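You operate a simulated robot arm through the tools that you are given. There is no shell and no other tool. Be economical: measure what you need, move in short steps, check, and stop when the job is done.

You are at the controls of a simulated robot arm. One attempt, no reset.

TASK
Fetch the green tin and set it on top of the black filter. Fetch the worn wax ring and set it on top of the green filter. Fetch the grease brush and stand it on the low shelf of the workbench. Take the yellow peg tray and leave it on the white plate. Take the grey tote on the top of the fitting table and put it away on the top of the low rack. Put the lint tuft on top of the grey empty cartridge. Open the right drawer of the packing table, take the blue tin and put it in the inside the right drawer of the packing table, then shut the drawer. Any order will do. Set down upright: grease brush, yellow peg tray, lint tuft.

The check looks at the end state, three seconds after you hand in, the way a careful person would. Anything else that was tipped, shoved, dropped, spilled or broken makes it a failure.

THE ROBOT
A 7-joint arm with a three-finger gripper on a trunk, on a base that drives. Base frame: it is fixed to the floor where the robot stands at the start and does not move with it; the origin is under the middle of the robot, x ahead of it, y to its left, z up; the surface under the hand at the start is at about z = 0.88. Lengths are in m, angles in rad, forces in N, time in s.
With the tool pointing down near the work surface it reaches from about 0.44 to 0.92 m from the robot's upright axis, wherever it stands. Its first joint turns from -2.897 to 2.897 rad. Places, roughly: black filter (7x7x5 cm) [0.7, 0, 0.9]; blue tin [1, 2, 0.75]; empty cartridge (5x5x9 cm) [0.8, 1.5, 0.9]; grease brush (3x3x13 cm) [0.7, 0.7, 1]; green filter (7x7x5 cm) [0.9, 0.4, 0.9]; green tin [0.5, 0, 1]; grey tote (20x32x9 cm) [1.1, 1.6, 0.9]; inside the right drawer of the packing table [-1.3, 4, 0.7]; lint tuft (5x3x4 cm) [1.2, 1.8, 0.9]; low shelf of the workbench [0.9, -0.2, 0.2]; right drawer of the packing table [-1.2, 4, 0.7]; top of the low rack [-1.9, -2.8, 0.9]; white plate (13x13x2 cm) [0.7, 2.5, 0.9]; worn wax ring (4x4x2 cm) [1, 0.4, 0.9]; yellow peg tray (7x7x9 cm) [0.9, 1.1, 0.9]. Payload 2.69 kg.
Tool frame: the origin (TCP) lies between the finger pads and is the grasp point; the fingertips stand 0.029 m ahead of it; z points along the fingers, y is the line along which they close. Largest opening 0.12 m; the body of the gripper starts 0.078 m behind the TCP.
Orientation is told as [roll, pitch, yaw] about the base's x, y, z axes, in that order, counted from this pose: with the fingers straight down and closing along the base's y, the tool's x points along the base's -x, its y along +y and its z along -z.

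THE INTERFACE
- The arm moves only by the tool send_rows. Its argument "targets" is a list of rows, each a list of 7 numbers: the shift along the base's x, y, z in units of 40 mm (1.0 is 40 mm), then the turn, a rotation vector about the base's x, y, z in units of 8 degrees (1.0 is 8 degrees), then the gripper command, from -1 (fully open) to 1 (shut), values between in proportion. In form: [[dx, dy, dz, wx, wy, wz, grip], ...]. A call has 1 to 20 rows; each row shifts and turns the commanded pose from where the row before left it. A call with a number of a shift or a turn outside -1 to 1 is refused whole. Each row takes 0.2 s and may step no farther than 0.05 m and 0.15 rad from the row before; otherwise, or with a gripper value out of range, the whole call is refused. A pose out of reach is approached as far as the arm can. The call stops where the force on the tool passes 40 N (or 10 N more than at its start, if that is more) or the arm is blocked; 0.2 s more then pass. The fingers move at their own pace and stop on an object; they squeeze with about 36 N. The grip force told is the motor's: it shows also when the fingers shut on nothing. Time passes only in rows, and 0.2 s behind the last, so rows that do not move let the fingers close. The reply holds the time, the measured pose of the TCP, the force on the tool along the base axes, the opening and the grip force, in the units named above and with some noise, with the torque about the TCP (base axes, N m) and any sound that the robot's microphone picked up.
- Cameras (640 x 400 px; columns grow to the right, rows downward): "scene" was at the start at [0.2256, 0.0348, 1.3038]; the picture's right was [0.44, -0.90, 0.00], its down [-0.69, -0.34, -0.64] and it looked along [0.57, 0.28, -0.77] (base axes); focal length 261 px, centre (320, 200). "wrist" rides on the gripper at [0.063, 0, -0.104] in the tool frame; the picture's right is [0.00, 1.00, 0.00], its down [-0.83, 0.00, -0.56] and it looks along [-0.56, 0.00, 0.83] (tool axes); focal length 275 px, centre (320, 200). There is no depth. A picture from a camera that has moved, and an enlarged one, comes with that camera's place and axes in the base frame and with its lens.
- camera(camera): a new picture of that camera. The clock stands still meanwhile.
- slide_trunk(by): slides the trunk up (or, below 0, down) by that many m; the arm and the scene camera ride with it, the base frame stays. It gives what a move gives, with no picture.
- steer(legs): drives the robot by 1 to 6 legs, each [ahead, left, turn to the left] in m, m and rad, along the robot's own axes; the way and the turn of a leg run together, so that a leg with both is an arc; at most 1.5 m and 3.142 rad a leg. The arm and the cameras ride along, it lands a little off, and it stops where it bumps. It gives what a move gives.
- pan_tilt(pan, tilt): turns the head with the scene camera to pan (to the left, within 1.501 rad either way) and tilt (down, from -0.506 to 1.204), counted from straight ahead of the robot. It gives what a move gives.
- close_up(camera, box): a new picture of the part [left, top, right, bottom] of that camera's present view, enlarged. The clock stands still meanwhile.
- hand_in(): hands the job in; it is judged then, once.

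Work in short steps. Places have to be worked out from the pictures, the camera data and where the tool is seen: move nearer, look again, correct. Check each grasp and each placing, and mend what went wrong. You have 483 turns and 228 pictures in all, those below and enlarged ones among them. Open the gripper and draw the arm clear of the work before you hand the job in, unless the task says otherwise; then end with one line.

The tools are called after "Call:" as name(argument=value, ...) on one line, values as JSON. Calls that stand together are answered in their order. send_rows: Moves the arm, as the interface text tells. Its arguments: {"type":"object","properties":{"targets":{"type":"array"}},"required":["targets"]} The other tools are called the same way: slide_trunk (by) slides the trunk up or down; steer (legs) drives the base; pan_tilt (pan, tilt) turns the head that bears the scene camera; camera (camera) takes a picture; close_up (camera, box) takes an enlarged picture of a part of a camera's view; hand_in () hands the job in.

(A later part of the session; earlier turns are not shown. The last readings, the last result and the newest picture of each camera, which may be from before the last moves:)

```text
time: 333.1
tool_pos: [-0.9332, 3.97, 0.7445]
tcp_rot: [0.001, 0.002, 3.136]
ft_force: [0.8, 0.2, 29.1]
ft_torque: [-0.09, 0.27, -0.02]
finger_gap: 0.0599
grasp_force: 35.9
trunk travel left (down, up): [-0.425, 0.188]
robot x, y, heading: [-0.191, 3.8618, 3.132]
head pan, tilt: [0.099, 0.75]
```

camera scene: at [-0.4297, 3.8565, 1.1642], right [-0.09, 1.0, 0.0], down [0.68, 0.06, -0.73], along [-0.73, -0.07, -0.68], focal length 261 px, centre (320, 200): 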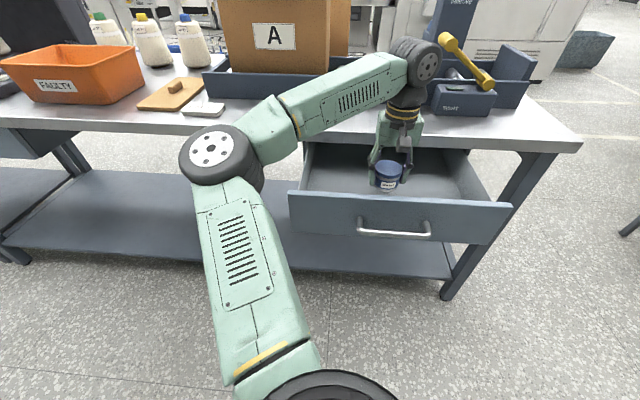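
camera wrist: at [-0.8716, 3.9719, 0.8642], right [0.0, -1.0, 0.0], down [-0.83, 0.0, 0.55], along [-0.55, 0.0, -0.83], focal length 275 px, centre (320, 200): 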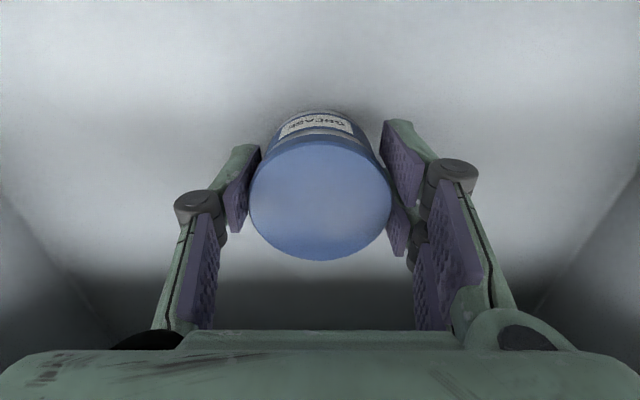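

The tin is on the drawer floor. I'll ease up, open, and rise out of the drawer.

Call:
send_rows(targets=[[0, 0, 0.1, 0, 0, 0, 1], [0, 0, 0, 0, 0, 0, 0.2], [0, 0, 0, 0, 0, 0, -0.3], [0, 0, 0, 0, 0, 0, -0.3], [0, 0, 0.4, 0, 0, 0, -0.3], [0, 0, 1, 0, 0, 0, -0.3], [0, 0, 1, 0, 0, 0, -0.3], [0, 0, 1, 0, 0, 0, -0.3], [0, 0, 0, 0, 0, 0, -0.3]])

Call:
slide_trunk(by=0.15)

Call:
camera(camera="wrist")

```text
time: 335.1
tool_pos: [-0.9333, 3.9697, 0.883]
tcp_rot: [0.003, 0.004, 3.136]
ft_force: [0.2, 0.1, 0.7]
ft_torque: [-0.01, 0.0, -0.02]
finger_gap: 0.0778
grasp_force: 0.0
trunk travel left (down, up): [-0.425, 0.188]
robot x, y, heading: [-0.1877, 3.8569, 3.132]
head pan, tilt: [0.099, 0.75]
```

```text
time: 336.9
tool_pos: [-0.9346, 3.9692, 1.0321]
tcp_rot: [0.002, 0.004, 3.136]
ft_force: [-0.3, 0.3, -0.8]
ft_torque: [-0.01, -0.02, -0.01]
finger_gap: 0.0781
grasp_force: 0.0
trunk travel left (down, up): [-0.575, 0.038]
robot x, y, heading: [-0.19, 3.8621, 3.133]
head pan, tilt: [0.099, 0.75]
```

```text
75 pictures are left
camera wrist: at [-0.8719, 3.9707, 1.1382], right [0.0, -1.0, 0.0], down [-0.83, 0.0, 0.55], along [-0.55, 0.0, -0.83], focal length 275 px, centre (320, 200)
```

wrist: 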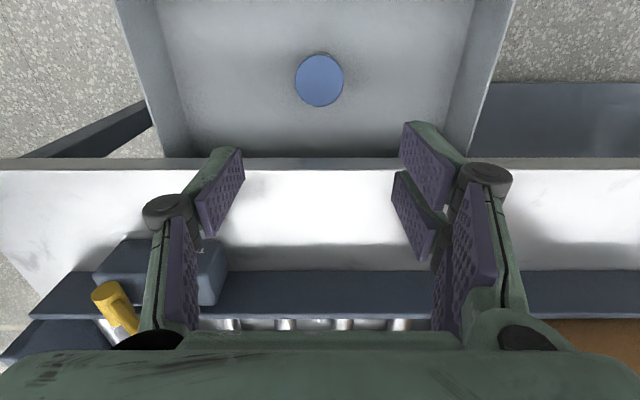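

The tin stands in the drawer. To close it I'll use the shut fingers as a horizontal poker just below the bar. First I'll back up and tilt the tool 90°.

Call:
steer(legs=[[-0.19, 0, 0]])

Call:
send_rows(targets=[[0.2, 0, 0, 0, 1, 0, 1], [0.2, 0, 0, 0, 1, 0, 1], [0, 0, 0, 0, 1, 0, 1], [0, 0, 0, 0, 1, 0, 1], [0, 0, 0, 0, 1, 0, 1], [0, 0, 0, 0, 1, 0, 1], [0, 0, 0, 0, 1, 0, 1], [0, 0, 0, 0, 1, 0, 1], [0, 0, 0, 0, 1, 0, 1], [0, 0, 0, 0, 1, 0, 1], [0, 0, 0, 0, 1, 0, 1], [0, 0, 0, 0, 0.2, 0, 1], [0, 0, 0, 0, 0, 0, 1]])

Call:
camera(camera="scene")

```text
time: 338.4
tool_pos: [-0.7453, 3.9683, 1.0321]
tcp_rot: [0.002, 0.003, 3.137]
ft_force: [0.7, 0.3, 1.0]
ft_torque: [0.02, -0.01, 0.01]
finger_gap: 0.0779
grasp_force: 0.2
trunk travel left (down, up): [-0.575, 0.038]
robot x, y, heading: [-0.0057, 3.8612, 3.128]
head pan, tilt: [0.099, 0.75]
```

```text
time: 341.2
tool_pos: [-0.7313, 3.9673, 1.0336]
tcp_rot: [0.459, -1.558, 2.682]
ft_force: [-0.9, -0.7, 0.1]
ft_torque: [-0.03, -0.02, 0.0]
finger_gap: 0.0
grasp_force: 28.6
trunk travel left (down, up): [-0.575, 0.038]
robot x, y, heading: [-0.0021, 3.8595, 3.13]
head pan, tilt: [0.099, 0.75]
```

```text
74 pictures are left
camera scene: at [-0.2407, 3.8546, 1.3143], right [-0.09, 1.0, 0.0], down [0.68, 0.06, -0.73], along [-0.73, -0.06, -0.68], focal length 261 px, centre (320, 200)
```

scene: 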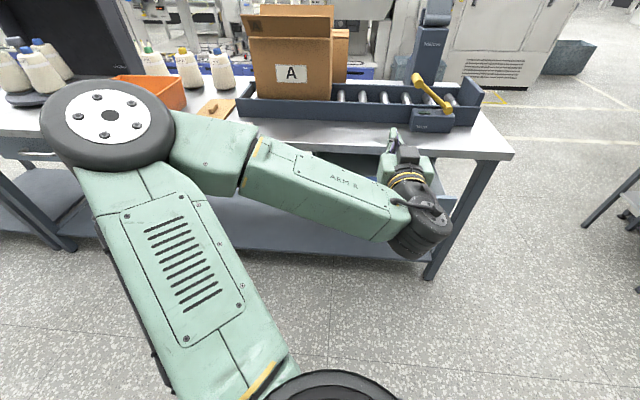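

Works. I'll pull back 3 cm and lower to z≈0.72.

Call:
send_rows(targets=[[0.8, 0, 0, 0, 0, 0, 1], [0, 0, 0, 0, 0, 0, 1]])

Call:
slide_trunk(by=-0.312)

Call:
camera(camera="wrist")

Call:
camera(camera="scene")

```text
time: 341.9
tool_pos: [-0.7102, 3.9739, 1.0356]
tcp_rot: [0.43, -1.559, 2.714]
ft_force: [-0.1, 0.1, 0.4]
ft_torque: [-0.04, -0.01, -0.02]
finger_gap: 0.0
grasp_force: 28.7
out of reach, approached as far as the arm can: row 1
trunk travel left (down, up): [-0.575, 0.038]
robot x, y, heading: [0.0009, 3.8568, 3.134]
head pan, tilt: [0.099, 0.75]
```

```text
time: 344.9
tool_pos: [-0.711, 3.973, 0.7218]
tcp_rot: [0.42, -1.558, 2.724]
ft_force: [-0.2, 0.4, 0.0]
ft_torque: [-0.01, 0.02, 0.0]
finger_gap: 0.0
grasp_force: 28.5
trunk travel left (down, up): [-0.263, 0.35]
robot x, y, heading: [-0.004, 3.86, 3.128]
head pan, tilt: [0.099, 0.75]
```

```text
73 pictures are left
camera wrist: at [-0.6059, 3.9751, 0.6619], right [0.0, -1.0, 0.0], down [0.55, 0.0, 0.84], along [-0.84, 0.0, 0.55], focal length 275 px, centre (320, 200)
```

wrist: 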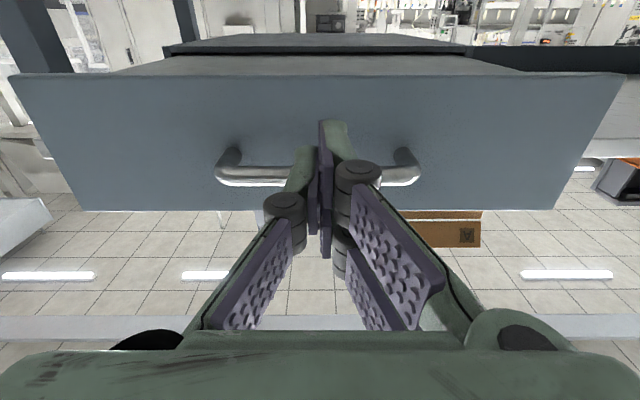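

```text
72 pictures are left
camera scene: at [-0.2407, 3.8546, 1.0023], right [-0.09, 1.0, 0.0], down [0.68, 0.06, -0.73], along [-0.73, -0.06, -0.68], focal length 261 px, centre (320, 200)
```

scene: 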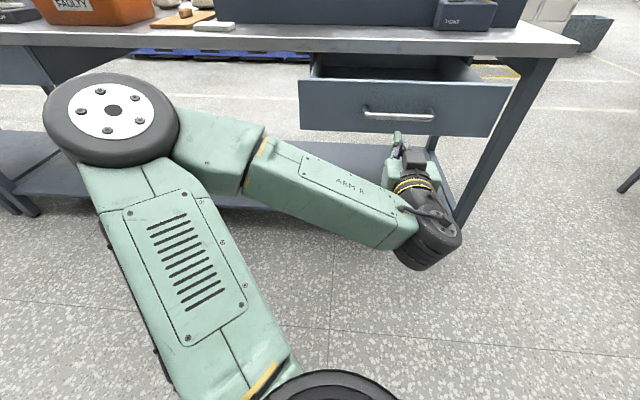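

The fingers point at the panel just below the bar. I'll drive forward 0.22 m to push the drawer most of the way.

Call:
steer(legs=[[0.12, 0, 0]])

Call:
steer(legs=[[0.1, 0, 0]])

Call:
camera(camera="scene")

```text
time: 346.2
tool_pos: [-0.8286, 3.9752, 0.7234]
tcp_rot: [0.429, -1.558, 2.717]
ft_force: [-0.6, -0.6, -0.3]
ft_torque: [0.01, 0.0, -0.01]
finger_gap: 0.0
grasp_force: 29.1
trunk travel left (down, up): [-0.263, 0.35]
robot x, y, heading: [-0.1223, 3.856, 3.127]
head pan, tilt: [0.099, 0.75]
```

```text
time: 347.3
tool_pos: [-0.9289, 3.9731, 0.722]
tcp_rot: [0.432, -1.557, 2.715]
ft_force: [0.2, -0.2, 0.2]
ft_torque: [0.0, -0.01, 0.03]
finger_gap: 0.0001
grasp_force: 28.8
trunk travel left (down, up): [-0.263, 0.35]
robot x, y, heading: [-0.2217, 3.8616, 3.136]
head pan, tilt: [0.099, 0.75]
```

```text
71 pictures are left
camera scene: at [-0.4583, 3.8561, 1.0023], right [-0.09, 1.0, 0.0], down [0.68, 0.06, -0.73], along [-0.73, -0.07, -0.68], focal length 261 px, centre (320, 200)
```

scene: 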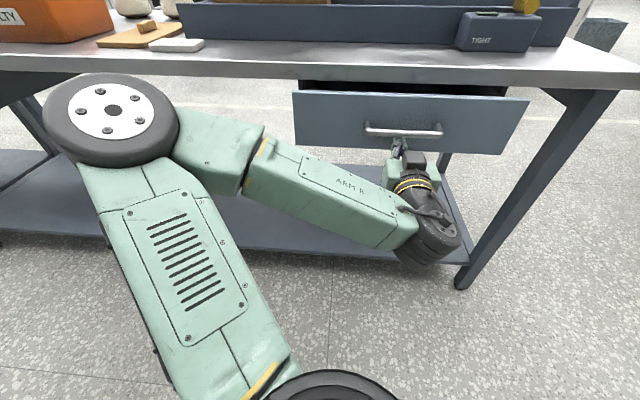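

Nearly closed. I'll push the rest with the arm, which stops on force.

Call:
send_rows(targets=[[-0.5, 0, 0, 0, 0, 0, 1], [-0.5, 0, 0, 0, 0, 0, 1], [-0.5, 0, 0, 0, 0, 0, 1], [-0.3, 0, 0, 0, 0, 0, 1], [-0.2, 0, 0, 0, 0, 0, 1], [-0.15, 0, 0, 0, 0, 0, 1], [-0.15, 0, 0, 0, 0, 0, 1], [0, 0, 0, 0, 0, 0, 1]])

Call:
camera(camera="scene")

```text
time: 348.8
tool_pos: [-1.0121, 3.9733, 0.7214]
tcp_rot: [0.474, -1.558, 2.671]
ft_force: [12.2, -3.2, 4.6]
ft_torque: [0.03, 0.37, 0.12]
finger_gap: 0.0061
grasp_force: 28.5
trunk travel left (down, up): [-0.263, 0.35]
robot x, y, heading: [-0.2177, 3.8634, 3.138]
head pan, tilt: [0.099, 0.75]
stopped in row 7: the force on the tool passed its limit at 52 N (the readings are from after the stop); the commanded pose is now the measured one
```

```text
70 pictures are left
camera scene: at [-0.4569, 3.8556, 1.0026], right [-0.09, 1.0, 0.0], down [0.68, 0.06, -0.73], along [-0.73, -0.07, -0.68], focal length 261 px, centre (320, 200)
```

scene: 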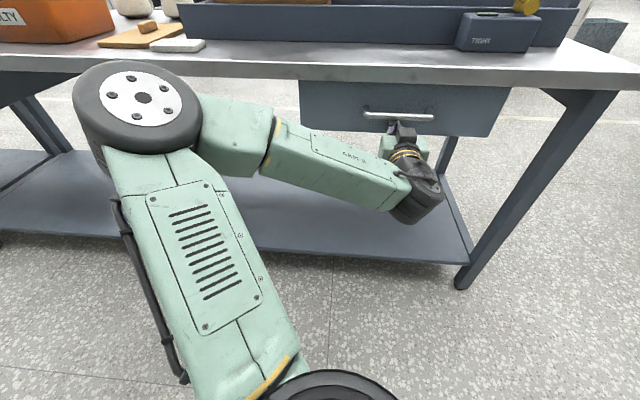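

The drawer is shut. I'll withdraw, raise the trunk and set the tool vertical again.

Call:
send_rows(targets=[[0.8, 0, 0, 0, 0, 0, 1], [0.8, 0, 0, 0, 0, 0, 1], [0, 0, 0, 0, 0, 0, 1]])

Call:
steer(legs=[[-0.12, 0, 0]])

Call:
slide_trunk(by=0.312)

Call:
send_rows(targets=[[0, 0, 0.3, 0, -1, 0, 0], [0, 0, 0.3, 0, -1, 0, 0], [0, 0, 0.3, 0, -1, 0, 0], [0, 0, 0.3, 0, -1, 0, 0], [0, 0, 0, 0, -1, 0, 0], [0, 0, 0, 0, -1, 0, 0], [0, 0, 0, 0, -1, 0, 0], [0, 0, 0, 0, -1, 0, 0], [0, 0, 0, 0, -1, 0, 0], [0, 0, 0, 0, -1, 0, 0], [0, 0, 0, 0, -1, 0, 0], [0, 0, 0, 0, -0.15, 0, 0], [0, 0, 0, 0, 0, 0, 0]])

Call:
camera(camera="scene")

```text
time: 349.6
tool_pos: [-0.9479, 3.9746, 0.7203]
tcp_rot: [0.423, -1.555, 2.726]
ft_force: [0.3, 0.5, -0.2]
ft_torque: [-0.03, 0.05, 0.02]
finger_gap: 0.0
grasp_force: 28.4
trunk travel left (down, up): [-0.263, 0.35]
robot x, y, heading: [-0.2203, 3.8579, 3.133]
head pan, tilt: [0.099, 0.75]
```

```text
time: 350.8
tool_pos: [-0.8297, 3.971, 0.7206]
tcp_rot: [0.405, -1.555, 2.743]
ft_force: [0.0, 0.3, -0.5]
ft_torque: [0.0, -0.01, -0.03]
finger_gap: 0.0
grasp_force: 28.8
trunk travel left (down, up): [-0.263, 0.35]
robot x, y, heading: [-0.0994, 3.863, 3.134]
head pan, tilt: [0.099, 0.75]
```

```text
time: 353.9
tool_pos: [-0.8282, 3.9722, 1.0324]
tcp_rot: [0.408, -1.555, 2.742]
ft_force: [1.4, -0.3, -0.3]
ft_torque: [-0.02, 0.02, 0.02]
finger_gap: 0.0
grasp_force: 28.5
trunk travel left (down, up): [-0.575, 0.038]
robot x, y, heading: [-0.1016, 3.8617, 3.134]
head pan, tilt: [0.099, 0.75]
```

```text
time: 356.7
tool_pos: [-0.8294, 3.9719, 1.0807]
tcp_rot: [0.007, 0.002, 3.134]
ft_force: [-0.3, -0.5, -0.3]
ft_torque: [-0.03, -0.02, 0.02]
finger_gap: 0.0602
grasp_force: 0.0
trunk travel left (down, up): [-0.575, 0.038]
robot x, y, heading: [-0.0992, 3.8605, 3.138]
head pan, tilt: [0.099, 0.75]
```

```text
69 pictures are left
camera scene: at [-0.3379, 3.8545, 1.3143], right [-0.09, 1.0, 0.0], down [0.68, 0.06, -0.73], along [-0.73, -0.07, -0.68], focal length 261 px, centre (320, 200)
```

scene: 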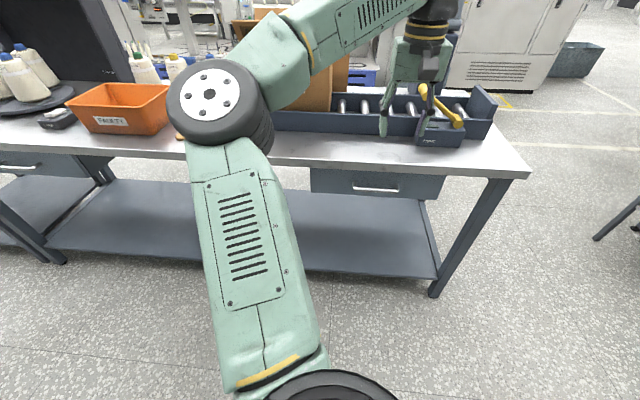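

The drawer is closed. Now the tote: I'll turn, drive down the aisle to y≈1.6, and face the fitting table.

Call:
steer(legs=[[0.15, 0, 0], [0, 0, 1.575], [1.45, 0, 0], [0.75, 0, 0]])

Call:
steer(legs=[[0, 0, 1.57]])

Call:
pan_tilt(pan=0, tilt=0.6)

Call:
camera(camera="scene")

```text
time: 372.5
tool_pos: [-0.449, 0.9214, 1.081]
tcp_rot: [0.008, 0.002, -1.606]
ft_force: [0.4, 0.4, -0.4]
ft_torque: [0.02, 0.0, 0.01]
finger_gap: 0.0601
grasp_force: 0.0
trunk travel left (down, up): [-0.575, 0.038]
robot x, y, heading: [-0.3192, 1.6491, -1.605]
head pan, tilt: [0.099, 0.75]
```

```text
time: 376.9
tool_pos: [0.4066, 1.5205, 1.0794]
tcp_rot: [0.006, 0.0, -0.03]
ft_force: [-1.1, 0.5, 0.3]
ft_torque: [0.01, -0.01, -0.01]
finger_gap: 0.06
grasp_force: 0.0
trunk travel left (down, up): [-0.575, 0.038]
robot x, y, heading: [-0.3188, 1.6508, -0.025]
head pan, tilt: [0.099, 0.75]
```

```text
time: 377.6
tool_pos: [0.4079, 1.5213, 1.0806]
tcp_rot: [0.007, 0.001, -0.03]
ft_force: [-0.3, -0.2, 0.0]
ft_torque: [0.02, 0.0, -0.01]
finger_gap: 0.06
grasp_force: 0.0
trunk travel left (down, up): [-0.575, 0.038]
robot x, y, heading: [-0.319, 1.6482, -0.029]
head pan, tilt: [0.0, 0.6]
```

```text
68 pictures are left
camera scene: at [-0.0733, 1.6423, 1.3271], right [-0.03, -1.0, 0.0], down [-0.57, 0.02, -0.82], along [0.82, -0.02, -0.57], focal length 261 px, centre (320, 200)
```

scene: 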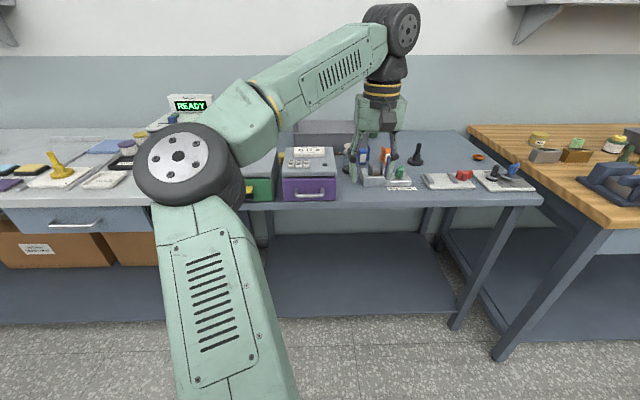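

All is in order. I'll square up, drive in, and yaw the gripper 90° to grip the tote's front rim at its middle.

Call:
steer(legs=[[0.34, -0.06, 0.025]])

Call:
send_rows(targets=[[0, 0, 0.4, 0, 0, 1, -0.3], [0, 0, 0, 0, 0, 1, -0.3], [0, 0, 0, 0, 0, 1, -0.3], [0, 0, 0, 0, 0, 1, -0.3], [0, 0, 0, 0, 0, 1, -0.3], [0, 0, 0, 0, 0, 1, -0.3], [0, 0, 0, 0, 0, 1, -0.3], [0, 0, 0, 0, 0, 1, -0.3], [0, 0, 0, 0, 0, 1, -0.3], [0, 0, 0, 0, 0, 1, -0.3], [0, 0, 0, 0, 0, 1, -0.3], [0, 0, 0, 0, 0, 0.3, -0.3], [0, 0, 0, 0, 0, 0, -0.3]])

Call:
camera(camera="wrist")

Call:
camera(camera="scene")

```text
time: 379.8
tool_pos: [0.7545, 1.4709, 1.08]
tcp_rot: [0.006, 0.0, -0.009]
ft_force: [-0.1, 0.4, 0.1]
ft_torque: [-0.03, 0.01, 0.02]
finger_gap: 0.0599
grasp_force: 0.0
trunk travel left (down, up): [-0.575, 0.038]
robot x, y, heading: [0.025, 1.5839, -0.008]
head pan, tilt: [0.0, 0.6]
```

```text
time: 382.6
tool_pos: [0.7532, 1.4713, 1.0977]
tcp_rot: [0.007, 0.0, 1.567]
ft_force: [-0.2, 0.5, 0.5]
ft_torque: [0.02, 0.0, -0.06]
finger_gap: 0.078
grasp_force: 0.0
trunk travel left (down, up): [-0.575, 0.038]
robot x, y, heading: [0.0237, 1.5859, -0.008]
head pan, tilt: [0.0, 0.6]
```

```text
67 pictures are left
camera wrist: at [0.754, 1.4092, 1.2025], right [-1.0, 0.0, 0.01], down [0.0, 0.83, 0.56], along [-0.01, 0.56, -0.83], focal length 275 px, centre (320, 200)
```

wrist: 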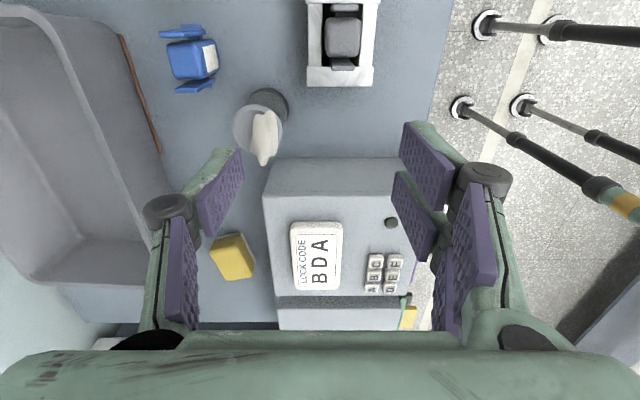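

```text
66 pictures are left
camera scene: at [0.2698, 1.5819, 1.3271], right [-0.01, -1.0, 0.0], down [-0.56, 0.0, -0.83], along [0.83, -0.01, -0.56], focal length 261 px, centre (320, 200)
```

scene: 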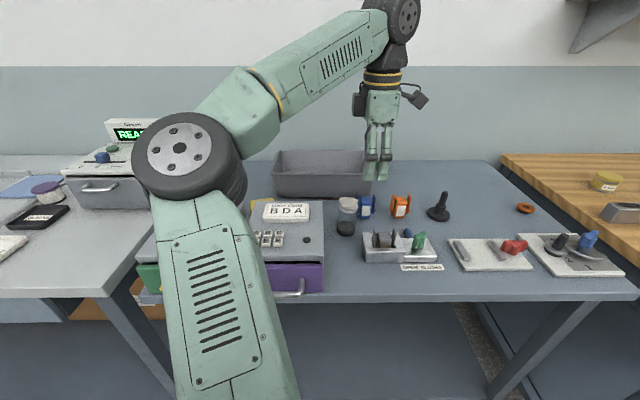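

I'll drive 0.1 m closer and bring the hand above the rim's middle to see it accurately.

Call:
steer(legs=[[0.1, 0, 0.008]])

Call:
send_rows(targets=[[0.7, 0.7, 0, 0, 0, 0, -0.3], [0.7, 0.7, 0, 0, 0, 0, -0.3], [0.7, 0.7, 0, 0, 0, 0, -0.3], [0.2, 0.3, -0.6, 0, 0, 0, -0.3], [0, 0, 0, 0, 0, 0, -0.3]])

Call:
camera(camera="wrist")

```text
time: 383.8
tool_pos: [0.8539, 1.4775, 1.0961]
tcp_rot: [0.01, 0.0, 1.578]
ft_force: [-0.5, -0.4, -0.3]
ft_torque: [0.02, -0.02, 0.0]
finger_gap: 0.0778
grasp_force: 0.0
trunk travel left (down, up): [-0.575, 0.038]
robot x, y, heading: [0.1196, 1.5795, -0.0]
head pan, tilt: [0.0, 0.6]
```

```text
time: 385.0
tool_pos: [0.9457, 1.5738, 1.0721]
tcp_rot: [0.007, 0.0, 1.579]
ft_force: [0.3, -0.3, -0.2]
ft_torque: [-0.02, -0.01, -0.02]
finger_gap: 0.078
grasp_force: 0.0
trunk travel left (down, up): [-0.575, 0.038]
robot x, y, heading: [0.1257, 1.5818, 0.001]
head pan, tilt: [0.0, 0.6]
```

```text
65 pictures are left
camera wrist: at [0.947, 1.5118, 1.1781], right [-1.0, -0.01, 0.01], down [-0.01, 0.83, 0.56], along [-0.01, 0.56, -0.83], focal length 275 px, centre (320, 200)
```

wrist: 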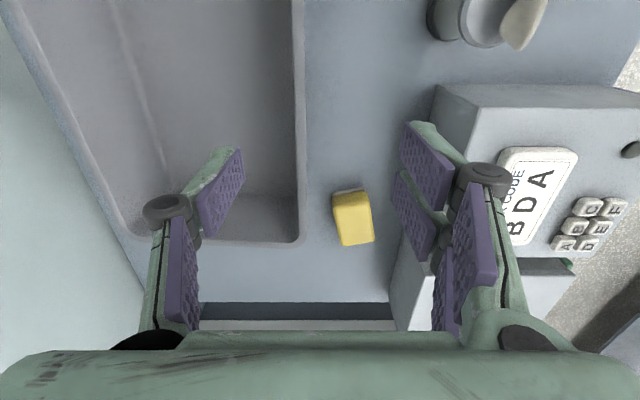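

The rim is at x≈0.962–0.97, and its wall leans about 20°. I'll tilt the tool 20° to match, then descend with the rim between the fingers.

Call:
send_rows(targets=[[-0.25, 0, 0, 0, -1, 0, -0.3], [-0.25, 0, -0.2, 0, -1, 0, -0.3], [0, 0, -0.15, 0, -0.5, 0, -0.3], [0.28, 0, -0.76, 0, 0, 0, -0.3], [0.28, 0, -0.76, 0, 0, 0, -0.3], [0, 0, 0, 0, 0, 0, -0.3]])

Call:
camera(camera="wrist")

Call:
close_up(camera="scene", box=[220, 110, 440, 250])

```text
time: 386.4
tool_pos: [0.9447, 1.5742, 0.9963]
tcp_rot: [-0.342, 0.003, 1.578]
ft_force: [0.3, 0.7, -0.4]
ft_torque: [-0.01, -0.01, 0.01]
finger_gap: 0.0777
grasp_force: 0.1
trunk travel left (down, up): [-0.575, 0.038]
robot x, y, heading: [0.1205, 1.5832, -0.001]
head pan, tilt: [0.0, 0.6]
```

```text
64 pictures are left
camera wrist: at [0.9126, 1.5111, 1.0969], right [-0.94, -0.01, -0.34], down [-0.2, 0.83, 0.52], along [0.27, 0.56, -0.79], focal length 275 px, centre (320, 200)
```

wrist: 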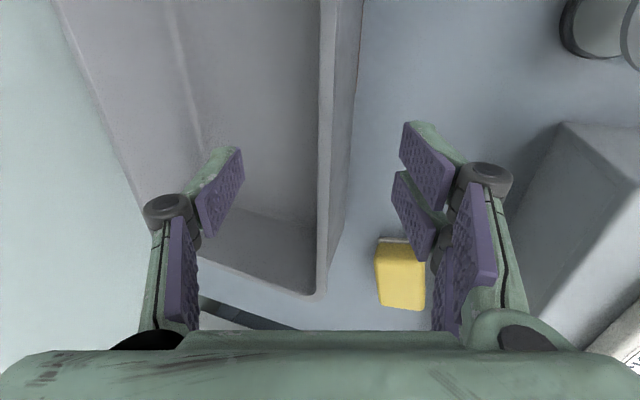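

```text
2.86 times, centred on (330, 180) of scene
camera zoom: at [0.3685, 1.5839, 1.3272], right [0.0, -1.0, 0.0], down [-0.56, 0.0, -0.83], along [0.83, 0.0, -0.56], focal length 745 px, centre (291, 257)
```

zoom: 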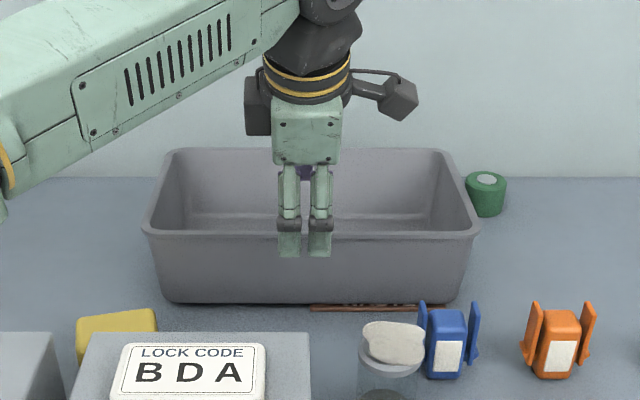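

The fingers straddle the front wall nicely, and the lint sits flat on the cartridge. I'll descend 6 cm along the wall and close.

Call:
send_rows(targets=[[0.28, 0, -0.76, 0, 0, 0, -0.3], [0.28, 0, -0.7, 0, 0, 0, -0.3], [0, 0, 0, 0, 0, 0, -0.3], [0, 0, 0, 0, 0, 0, 0.5], [0, 0, 0, 0, 0, 0, 1], [0, 0, 0, 0, 0, 0, 1], [0, 0, 0, 0, 0, 0, 1]])

Call:
camera(camera="wrist")

```text
time: 388.0
tool_pos: [0.9694, 1.5747, 0.9394]
tcp_rot: [-0.341, 0.004, 1.577]
ft_force: [-2.0, -0.3, 0.3]
ft_torque: [-0.01, 0.34, -0.08]
finger_gap: 0.0143
grasp_force: 9.3
trunk travel left (down, up): [-0.575, 0.038]
robot x, y, heading: [0.1255, 1.5875, -0.001]
head pan, tilt: [0.0, 0.6]
```

```text
62 pictures are left
camera wrist: at [0.9355, 1.5117, 1.0391], right [-0.94, -0.01, -0.33], down [-0.19, 0.83, 0.52], along [0.27, 0.56, -0.79], focal length 275 px, centre (320, 200)
```

wrist: 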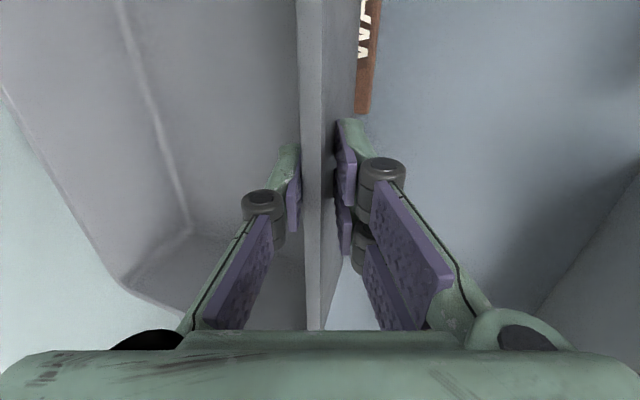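

The grip would hold better deeper. I'll reopen, go 2.5 cm further down the wall, and close again.

Call:
send_rows(targets=[[0, 0, 0, 0, 0, 0, 0.2], [0, 0, 0, 0, 0, 0, 0.2], [0.22, 0, -0.6, 0, 0, 0, 0.2], [0, 0, 0, 0, 0, 0, 0.2], [0, 0, 0, 0, 0, 0, 1], [0, 0, 0, 0, 0, 0, 1], [0, 0, 0, 0, 0, 0, 1], [0, 0, 0, 0, 0, 0, 1]])

Call:
send_rows(targets=[[0, 0, 0.3, 0, 0, 0, 1], [0, 0, 0.4, 0, 0, 0, 1], [0, 0, 0, 0, 0, 0, 1]])

Call:
camera(camera="scene")

```text
time: 389.8
tool_pos: [0.9759, 1.5734, 0.9158]
tcp_rot: [-0.34, 0.004, 1.578]
ft_force: [0.1, 0.0, -5.2]
ft_torque: [0.05, 0.52, -0.04]
finger_gap: 0.006
grasp_force: 27.5
trunk travel left (down, up): [-0.575, 0.038]
robot x, y, heading: [0.1218, 1.5858, 0.002]
head pan, tilt: [0.0, 0.6]
```

```text
time: 390.6
tool_pos: [0.9779, 1.5745, 0.9451]
tcp_rot: [-0.341, 0.004, 1.577]
ft_force: [0.0, -0.4, -4.9]
ft_torque: [0.02, 0.53, -0.03]
finger_gap: 0.006
grasp_force: 33.6
trunk travel left (down, up): [-0.575, 0.038]
robot x, y, heading: [0.1227, 1.5813, 0.005]
head pan, tilt: [0.0, 0.6]
```

```text
61 pictures are left
camera scene: at [0.3692, 1.5839, 1.327], right [0.0, -1.0, 0.0], down [-0.57, 0.0, -0.82], along [0.82, 0.0, -0.57], focal length 261 px, centre (320, 200)
```

scene: 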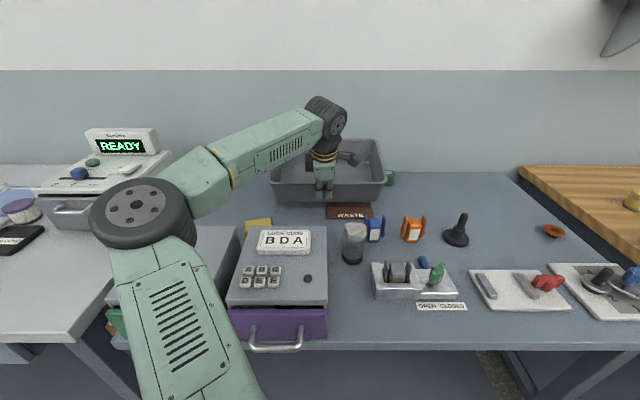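

The tote lifts level (about 5 N). I'll raise it well clear of everything before retracting.

Call:
send_rows(targets=[[0, 0, 0.6, 0, 0, 0, 1], [0, 0, 0.7, 0, 0, 0, 1], [0, 0, 0.7, 0, 0, 0, 1], [0, 0, 0.7, 0, 0, 0, 1], [0, 0, 0.7, 0, 0, 0, 1], [0, 0, 0, 0, 0, 0, 1]])

Call:
slide_trunk(by=0.035)

Call:
camera(camera="scene")

```text
time: 392.0
tool_pos: [0.979, 1.5729, 1.0788]
tcp_rot: [-0.341, 0.003, 1.579]
ft_force: [0.0, 0.2, -4.5]
ft_torque: [0.02, 0.52, 0.02]
finger_gap: 0.0059
grasp_force: 33.0
trunk travel left (down, up): [-0.575, 0.038]
robot x, y, heading: [0.1206, 1.5839, -0.002]
head pan, tilt: [0.0, 0.6]
```

```text
time: 392.8
tool_pos: [0.9799, 1.5734, 1.113]
tcp_rot: [-0.341, 0.004, 1.578]
ft_force: [0.7, -0.1, -4.8]
ft_torque: [0.05, 0.55, 0.01]
finger_gap: 0.0061
grasp_force: 33.6
trunk travel left (down, up): [-0.61, 0.003]
robot x, y, heading: [0.1215, 1.5839, -0.001]
head pan, tilt: [0.0, 0.6]
```

```text
60 pictures are left
camera scene: at [0.3695, 1.5839, 1.3619], right [0.0, -1.0, 0.0], down [-0.57, 0.0, -0.82], along [0.82, 0.0, -0.57], focal length 261 px, centre (320, 200)
```

scene: 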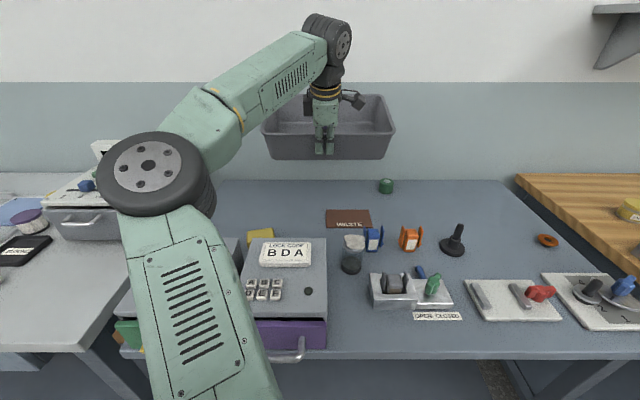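

The tote is well clear. I'll back out, turn to face the far end, and drive down the open floor towards the low rack in stages.

Call:
steer(legs=[[-0.57, 0, 0], [0, 0, -1.57]])

Call:
pan_tilt(pan=-0.3, tilt=0.35)

Call:
camera(camera="scene")

```text
time: 399.9
tool_pos: [-0.4639, 0.7282, 1.1127]
tcp_rot: [-0.34, 0.004, -0.006]
ft_force: [-0.8, -0.1, -5.2]
ft_torque: [0.51, -0.06, 0.04]
finger_gap: 0.0062
grasp_force: 33.4
trunk travel left (down, up): [-0.61, 0.003]
robot x, y, heading: [-0.4419, 1.5813, -1.58]
head pan, tilt: [0.0, 0.6]
```

```text
time: 400.8
tool_pos: [-0.4638, 0.7285, 1.1141]
tcp_rot: [-0.339, 0.002, -0.006]
ft_force: [-0.7, 0.2, -4.4]
ft_torque: [0.5, -0.04, 0.0]
finger_gap: 0.0063
grasp_force: 33.3
trunk travel left (down, up): [-0.61, 0.003]
robot x, y, heading: [-0.4422, 1.585, -1.584]
head pan, tilt: [-0.3, 0.351]
```

```text
59 pictures are left
camera scene: at [-0.4725, 1.3404, 1.3847], right [-0.95, 0.31, 0.0], down [0.1, 0.33, -0.94], along [-0.29, -0.89, -0.34], focal length 261 px, centre (320, 200)
```

scene: 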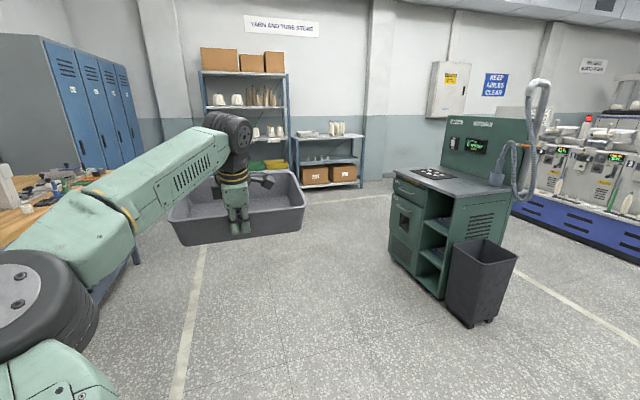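

The floor is clear. I'll drive 2.85 m ahead, then look at the low rack.

Call:
steer(legs=[[1.45, 0, 0.01], [1.4, 0, 0]])

Call:
pan_tilt(pan=-0.9, tilt=0.4)

Call:
camera(camera="scene")

```text
time: 414.6
tool_pos: [-0.5065, -2.1396, 1.1135]
tcp_rot: [-0.34, 0.003, -0.018]
ft_force: [-0.6, 0.4, -5.3]
ft_torque: [0.54, -0.08, 0.03]
finger_gap: 0.006
grasp_force: 33.4
trunk travel left (down, up): [-0.61, 0.003]
robot x, y, heading: [-0.4724, -1.2837, -1.591]
head pan, tilt: [-0.3, 0.351]
```

```text
time: 415.6
tool_pos: [-0.5046, -2.1385, 1.1128]
tcp_rot: [-0.339, 0.004, -0.018]
ft_force: [-0.1, 1.3, -4.4]
ft_torque: [0.53, -0.06, -0.01]
finger_gap: 0.006
grasp_force: 33.6
trunk travel left (down, up): [-0.61, 0.003]
robot x, y, heading: [-0.4782, -1.283, -1.597]
head pan, tilt: [-0.901, 0.4]
```

```text
58 pictures are left
camera scene: at [-0.551, -1.4945, 1.3802], right [-0.6, 0.8, 0.0], down [0.31, 0.24, -0.92], along [-0.73, -0.56, -0.39], focal length 261 px, centre (320, 200)
```

scene: 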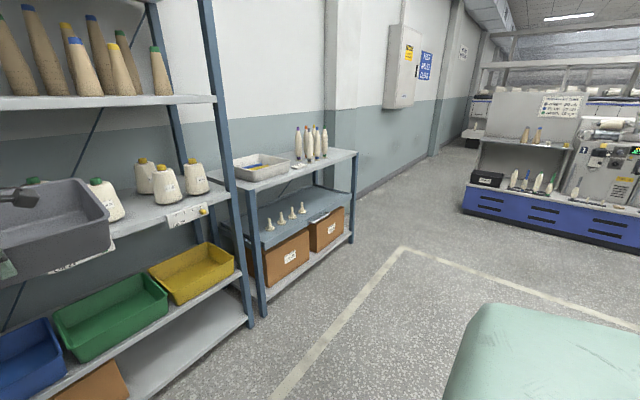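

The low rack's top carries a tray at its left end and some cones to the right. I'll sidestep to face it.

Call:
steer(legs=[[0, -1.4, 0.02]])

Call:
pan_tilt(pan=0.0, tilt=0.45)

Call:
camera(camera="scene")

```text
time: 426.5
tool_pos: [-1.8827, -2.1103, 1.1135]
tcp_rot: [-0.34, 0.004, -0.011]
ft_force: [-0.3, -1.0, -5.3]
ft_torque: [0.53, -0.03, 0.02]
finger_gap: 0.0062
grasp_force: 33.4
trunk travel left (down, up): [-0.61, 0.003]
robot x, y, heading: [-1.8537, -1.2534, -1.588]
head pan, tilt: [-0.901, 0.4]
```

```text
time: 427.7
tool_pos: [-1.8825, -2.1102, 1.1143]
tcp_rot: [-0.341, 0.003, -0.01]
ft_force: [0.3, -1.3, -5.2]
ft_torque: [0.51, -0.03, 0.01]
finger_gap: 0.0061
grasp_force: 33.4
trunk travel left (down, up): [-0.61, 0.003]
robot x, y, heading: [-1.8606, -1.2595, -1.584]
head pan, tilt: [0.0, 0.45]
```

```text
57 pictures are left
camera scene: at [-1.8609, -1.5029, 1.3756], right [-1.0, 0.02, 0.0], down [0.01, 0.44, -0.9], along [-0.02, -0.9, -0.44], focal length 261 px, centre (320, 200)
```

scene: 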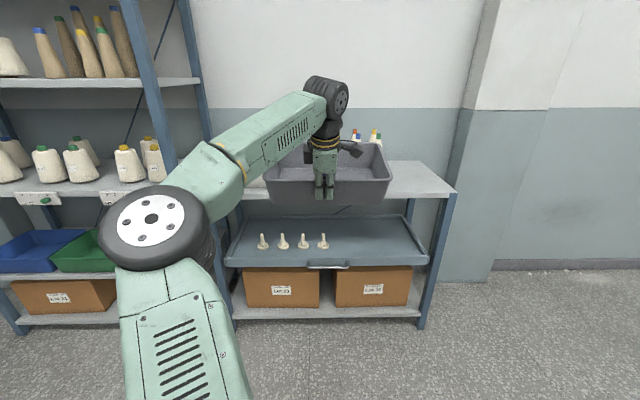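

The tote blocks the view. I'll sidestep left and look at the rack top obliquely.

Call:
steer(legs=[[0, 0.6, 0]])

Call:
pan_tilt(pan=-0.55, tilt=0.45)

Call:
camera(camera="scene")

Call:
close_up(camera="scene", box=[250, 110, 470, 240])

```text
time: 432.8
tool_pos: [-1.2924, -2.1212, 1.113]
tcp_rot: [-0.34, 0.004, -0.016]
ft_force: [0.5, -0.2, -5.2]
ft_torque: [0.52, -0.02, 0.0]
finger_gap: 0.0061
grasp_force: 33.6
trunk travel left (down, up): [-0.61, 0.003]
robot x, y, heading: [-1.2612, -1.2682, -1.595]
head pan, tilt: [0.0, 0.45]
```

```text
time: 433.8
tool_pos: [-1.2928, -2.1219, 1.1143]
tcp_rot: [-0.34, 0.004, -0.016]
ft_force: [0.0, 0.9, -5.5]
ft_torque: [0.47, -0.04, 0.01]
finger_gap: 0.0059
grasp_force: 33.7
trunk travel left (down, up): [-0.61, 0.003]
robot x, y, heading: [-1.2657, -1.2683, -1.595]
head pan, tilt: [-0.55, 0.45]
```

```text
56 pictures are left
camera scene: at [-1.3148, -1.4998, 1.3756], right [-0.84, 0.54, 0.0], down [0.24, 0.37, -0.9], along [-0.49, -0.76, -0.44], focal length 261 px, centre (320, 200)
```

scene: 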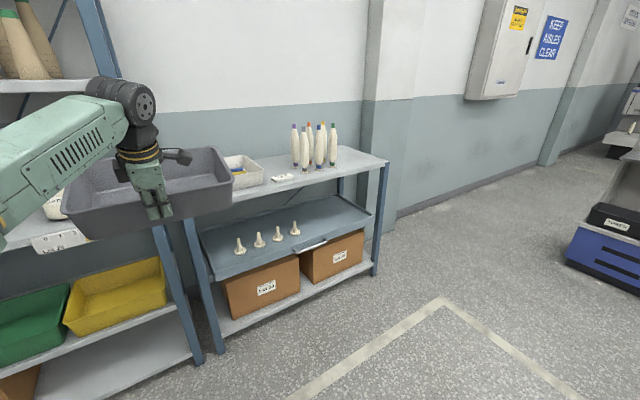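

```text
2.91 times, centred on (360, 175) of scene
camera zoom: at [-1.3148, -1.4998, 1.3756], right [-0.84, 0.54, 0.0], down [0.24, 0.37, -0.9], along [-0.49, -0.76, -0.44], focal length 758 px, centre (204, 273)
```

zoom: 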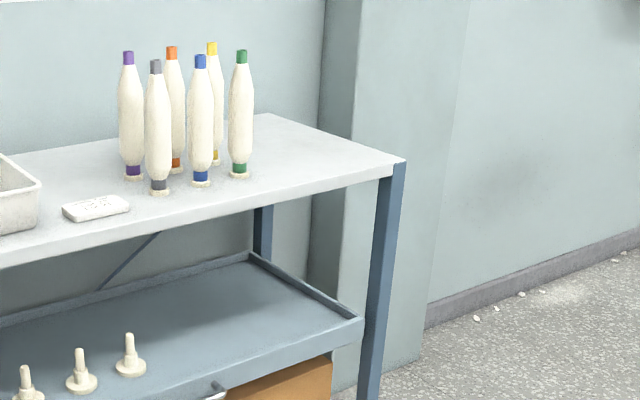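

The rack top is at z≈0.89. Six cones occupy x≈-1.95…-2.18, leaving free space from -2.2 to -2.5, so the tote fits there with its long axis along y. I'll sidestep to x≈-2.44 and swing the tote to the robot's left with the wrist.

Call:
steer(legs=[[0, -1.17, 0.02]])

Call:
send_rows(targets=[[0, 0, 0, 0, 0, 0.7, 1], [0, 0, 0, 0, 0, 0.7, 1], [0, 0, 0, 0, 0, 0.7, 1], [0, 0, 0, 0, 0, 0.7, 1], [0, 0, 0, 0, 0, 0.7, 1], [0, 0, 0, 0, 0, 0.7, 1], [0, 0, 0, 0, 0, 0.7, 1], [0, 0, 0, 0, 0, 0.7, 1], [0, 0, 0, 0, 0, 0, 1]])

Call:
pan_tilt(pan=0.0, tilt=0.5)

Call:
camera(camera="scene")

```text
time: 443.0
tool_pos: [-2.423, -2.1136, 1.1132]
tcp_rot: [-0.339, 0.002, 0.013]
ft_force: [-0.4, 0.0, -4.9]
ft_torque: [0.53, -0.05, -0.04]
finger_gap: 0.006
grasp_force: 33.1
trunk travel left (down, up): [-0.61, 0.003]
robot x, y, heading: [-2.4154, -1.2588, -1.566]
head pan, tilt: [-0.55, 0.45]
```

```text
time: 445.0
tool_pos: [-2.4214, -2.1142, 1.113]
tcp_rot: [-0.342, 0.002, 0.795]
ft_force: [0.2, -0.8, -4.5]
ft_torque: [0.42, 0.32, 0.0]
finger_gap: 0.0059
grasp_force: 33.2
trunk travel left (down, up): [-0.61, 0.003]
robot x, y, heading: [-2.4186, -1.2574, -1.562]
head pan, tilt: [-0.55, 0.45]
```

```text
time: 446.0
tool_pos: [-2.4214, -2.116, 1.1123]
tcp_rot: [-0.342, 0.003, 0.796]
ft_force: [0.0, 1.3, -4.9]
ft_torque: [0.43, 0.33, -0.03]
finger_gap: 0.0058
grasp_force: 33.6
trunk travel left (down, up): [-0.61, 0.003]
robot x, y, heading: [-2.4156, -1.2623, -1.561]
head pan, tilt: [0.0, 0.499]
```

```text
54 pictures are left
camera scene: at [-2.4146, -1.5053, 1.3711], right [-1.0, -0.01, 0.0], down [0.0, 0.48, -0.88], along [0.01, -0.88, -0.48], focal length 261 px, centre (320, 200)
```

scene: 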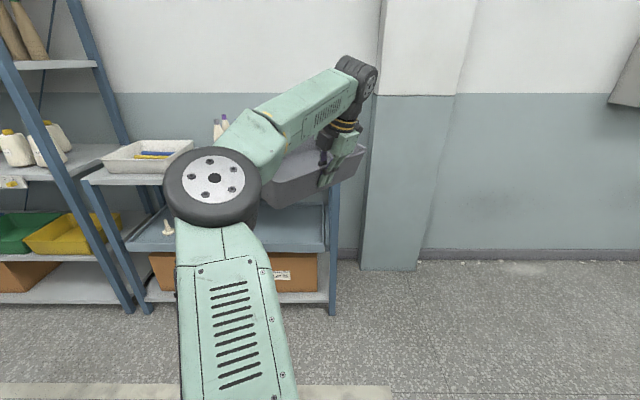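

Works well. I'll complete the remaining 45°.

Call:
send_rows(targets=[[0, 0, 0, 0, 0, 0.7, 1], [0, 0, 0, 0, 0, 0.7, 1], [0, 0, 0, 0, 0, 0.7, 1], [0, 0, 0, 0, 0, 0.7, 1], [0, 0, 0, 0, 0, 0.7, 1], [0, 0, 0, 0, 0, 0.7, 1], [0, 0, 0, 0, 0, 0.7, 1], [0, 0, 0, 0, 0, 0.65, 1], [0, 0, 0, 0, 0, 0, 1]])

Call:
camera(camera="scene")

Call:
camera(camera="wrist")

```text
time: 448.0
tool_pos: [-2.4215, -2.1142, 1.1127]
tcp_rot: [-0.34, 0.002, 1.572]
ft_force: [-0.5, -0.8, -5.0]
ft_torque: [0.04, 0.53, 0.0]
finger_gap: 0.006
grasp_force: 33.6
trunk travel left (down, up): [-0.61, 0.003]
robot x, y, heading: [-2.4186, -1.2564, -1.561]
head pan, tilt: [0.0, 0.499]
```

```text
53 pictures are left
camera scene: at [-2.4145, -1.5052, 1.3711], right [-1.0, -0.01, 0.0], down [0.0, 0.48, -0.88], along [0.01, -0.88, -0.48], focal length 261 px, centre (320, 200)
```

scene: 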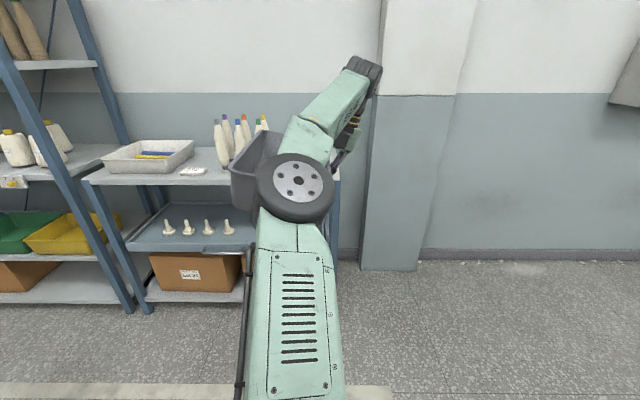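

```text
52 pictures are left
camera wrist: at [-2.4551, -2.1762, 1.2126], right [-0.94, -0.01, -0.33], down [-0.19, 0.83, 0.52], along [0.28, 0.55, -0.79], focal length 275 px, centre (320, 200)
```

wrist: 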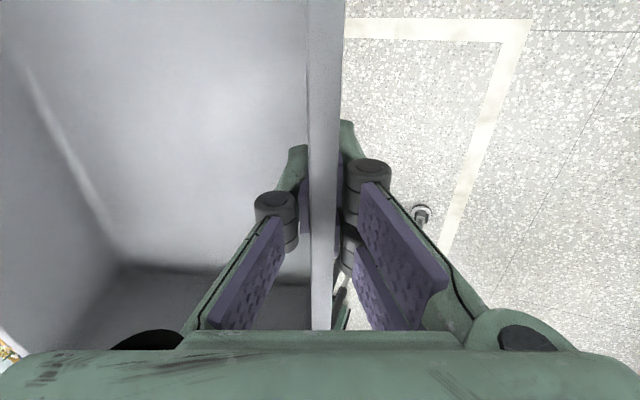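

The tote now points left, well oriented. I'll drive forward 0.66 m so it hovers over the free rack space.

Call:
steer(legs=[[0.4, 0, 0]])

Call:
steer(legs=[[0.26, -0.015, -0.01]])

Call:
pan_tilt(pan=0.3, tilt=0.6)

Call:
camera(camera="scene")

Call:
camera(camera="wrist")

```text
time: 450.5
tool_pos: [-2.4111, -2.518, 1.1135]
tcp_rot: [-0.34, 0.002, 1.575]
ft_force: [1.2, -0.9, -5.7]
ft_torque: [0.03, 0.5, -0.02]
finger_gap: 0.0062
grasp_force: 33.1
trunk travel left (down, up): [-0.61, 0.003]
robot x, y, heading: [-2.4122, -1.6638, -1.56]
head pan, tilt: [0.0, 0.499]
```

```text
time: 452.4
tool_pos: [-2.4345, -2.7775, 1.1122]
tcp_rot: [-0.341, 0.002, 1.565]
ft_force: [0.7, -0.1, -5.7]
ft_torque: [0.05, 0.56, -0.01]
finger_gap: 0.0059
grasp_force: 33.9
trunk travel left (down, up): [-0.61, 0.003]
robot x, y, heading: [-2.424, -1.919, -1.573]
head pan, tilt: [0.0, 0.499]
```

```text
time: 453.2
tool_pos: [-2.4346, -2.7771, 1.1129]
tcp_rot: [-0.342, 0.002, 1.564]
ft_force: [-0.4, 0.4, -5.3]
ft_torque: [-0.02, 0.51, 0.0]
finger_gap: 0.0061
grasp_force: 33.6
trunk travel left (down, up): [-0.61, 0.003]
robot x, y, heading: [-2.4287, -1.9216, -1.565]
head pan, tilt: [0.3, 0.6]
```

```text
51 pictures are left
camera scene: at [-2.3985, -2.1611, 1.362], right [-0.96, -0.3, 0.0], down [-0.17, 0.54, -0.82], along [0.24, -0.79, -0.57], focal length 261 px, centre (320, 200)
```

scene: 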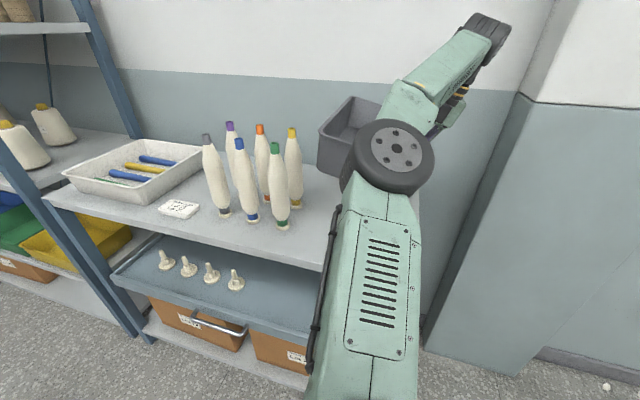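

```text
50 pictures are left
camera wrist: at [-2.4697, -2.8384, 1.2124], right [-0.94, 0.0, -0.33], down [-0.18, 0.83, 0.52], along [0.28, 0.55, -0.79], focal length 275 px, centre (320, 200)
```

wrist: 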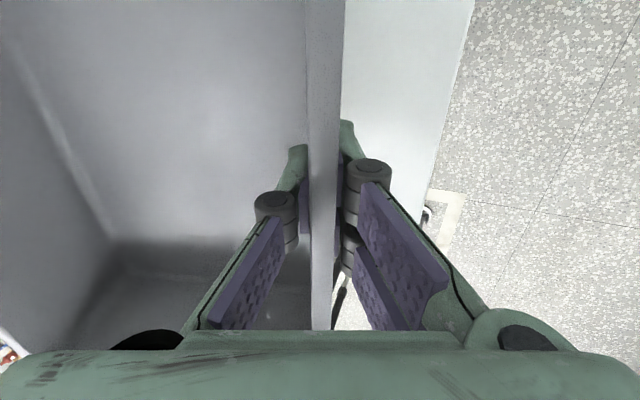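

Everything lines up: cone edge at about -2.165, tote from about -2.25 to -2.45, rack end at -2.50. I'll lower with the trunk to just above contact, expected at TCP z≈0.95.

Call:
slide_trunk(by=-0.13)

Call:
camera(camera="scene")

Call:
camera(camera="wrist")

```text
time: 454.8
tool_pos: [-2.436, -2.777, 0.9827]
tcp_rot: [-0.34, 0.003, 1.564]
ft_force: [0.9, -0.3, -4.8]
ft_torque: [0.05, 0.54, 0.01]
finger_gap: 0.0059
grasp_force: 33.2
trunk travel left (down, up): [-0.48, 0.133]
robot x, y, heading: [-2.426, -1.9234, -1.572]
head pan, tilt: [0.3, 0.6]
```

```text
49 pictures are left
camera scene: at [-2.3985, -2.1608, 1.2321], right [-0.95, -0.3, 0.0], down [-0.17, 0.54, -0.82], along [0.24, -0.79, -0.57], focal length 261 px, centre (320, 200)
```

scene: 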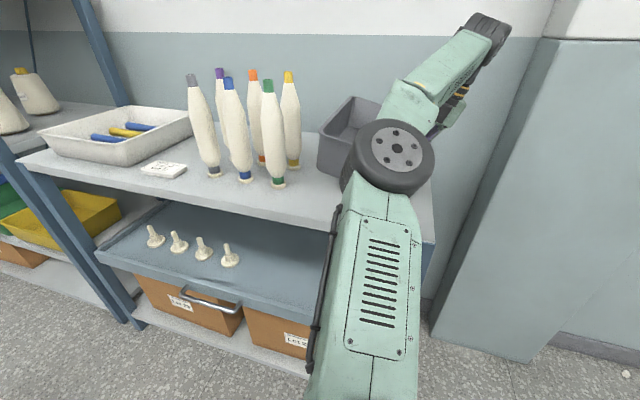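

```text
48 pictures are left
camera wrist: at [-2.4697, -2.8381, 1.0827], right [-0.94, 0.0, -0.33], down [-0.18, 0.83, 0.52], along [0.28, 0.55, -0.79], focal length 275 px, centre (320, 200)
```

wrist: 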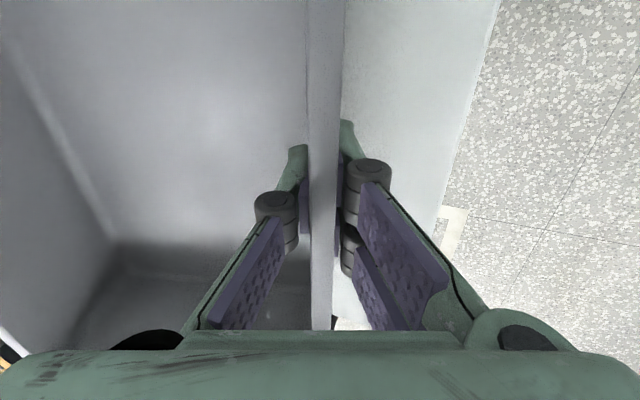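

Good clearance. I'll lower the last 3 cm in small steps, watching force.

Call:
send_rows(targets=[[0, 0, -0.3, 0, 0, 0, 1], [0, 0, -0.2, 0, 0, 0, 1], [0, 0, 0, 0, 0, 0, 1]])

Call:
send_rows(targets=[[0, 0, -0.12, 0, 0, 0, 1], [0, 0, -0.12, 0, 0, 0, 1], [0, 0, 0, 0, 0, 0, 1]])

Call:
send_rows(targets=[[0, 0, -0.1, 0, 0, 0, 1], [0, 0, 0, 0, 0, 0, 1]])

```text
time: 455.6
tool_pos: [-2.4346, -2.7764, 0.9635]
tcp_rot: [-0.338, 0.0, 1.564]
ft_force: [-0.3, 0.1, -4.9]
ft_torque: [0.07, 0.51, 0.03]
finger_gap: 0.006
grasp_force: 33.6
trunk travel left (down, up): [-0.48, 0.133]
robot x, y, heading: [-2.4249, -1.9217, -1.57]
head pan, tilt: [0.3, 0.6]
```

```text
time: 456.4
tool_pos: [-2.4341, -2.7759, 0.9578]
tcp_rot: [-0.342, 0.007, 1.563]
ft_force: [0.0, -8.8, 21.2]
ft_torque: [0.62, 0.08, 0.01]
finger_gap: 0.0061
grasp_force: 33.6
trunk travel left (down, up): [-0.48, 0.133]
robot x, y, heading: [-2.4242, -1.9176, -1.569]
head pan, tilt: [0.3, 0.6]
```

```text
time: 457.0
tool_pos: [-2.4346, -2.7752, 0.955]
tcp_rot: [-0.341, 0.01, 1.566]
ft_force: [3.2, -6.0, 34.8]
ft_torque: [-0.16, -0.28, -0.35]
finger_gap: 0.0061
grasp_force: 33.4
trunk travel left (down, up): [-0.48, 0.133]
robot x, y, heading: [-2.4293, -1.9245, -1.573]
head pan, tilt: [0.3, 0.6]
```

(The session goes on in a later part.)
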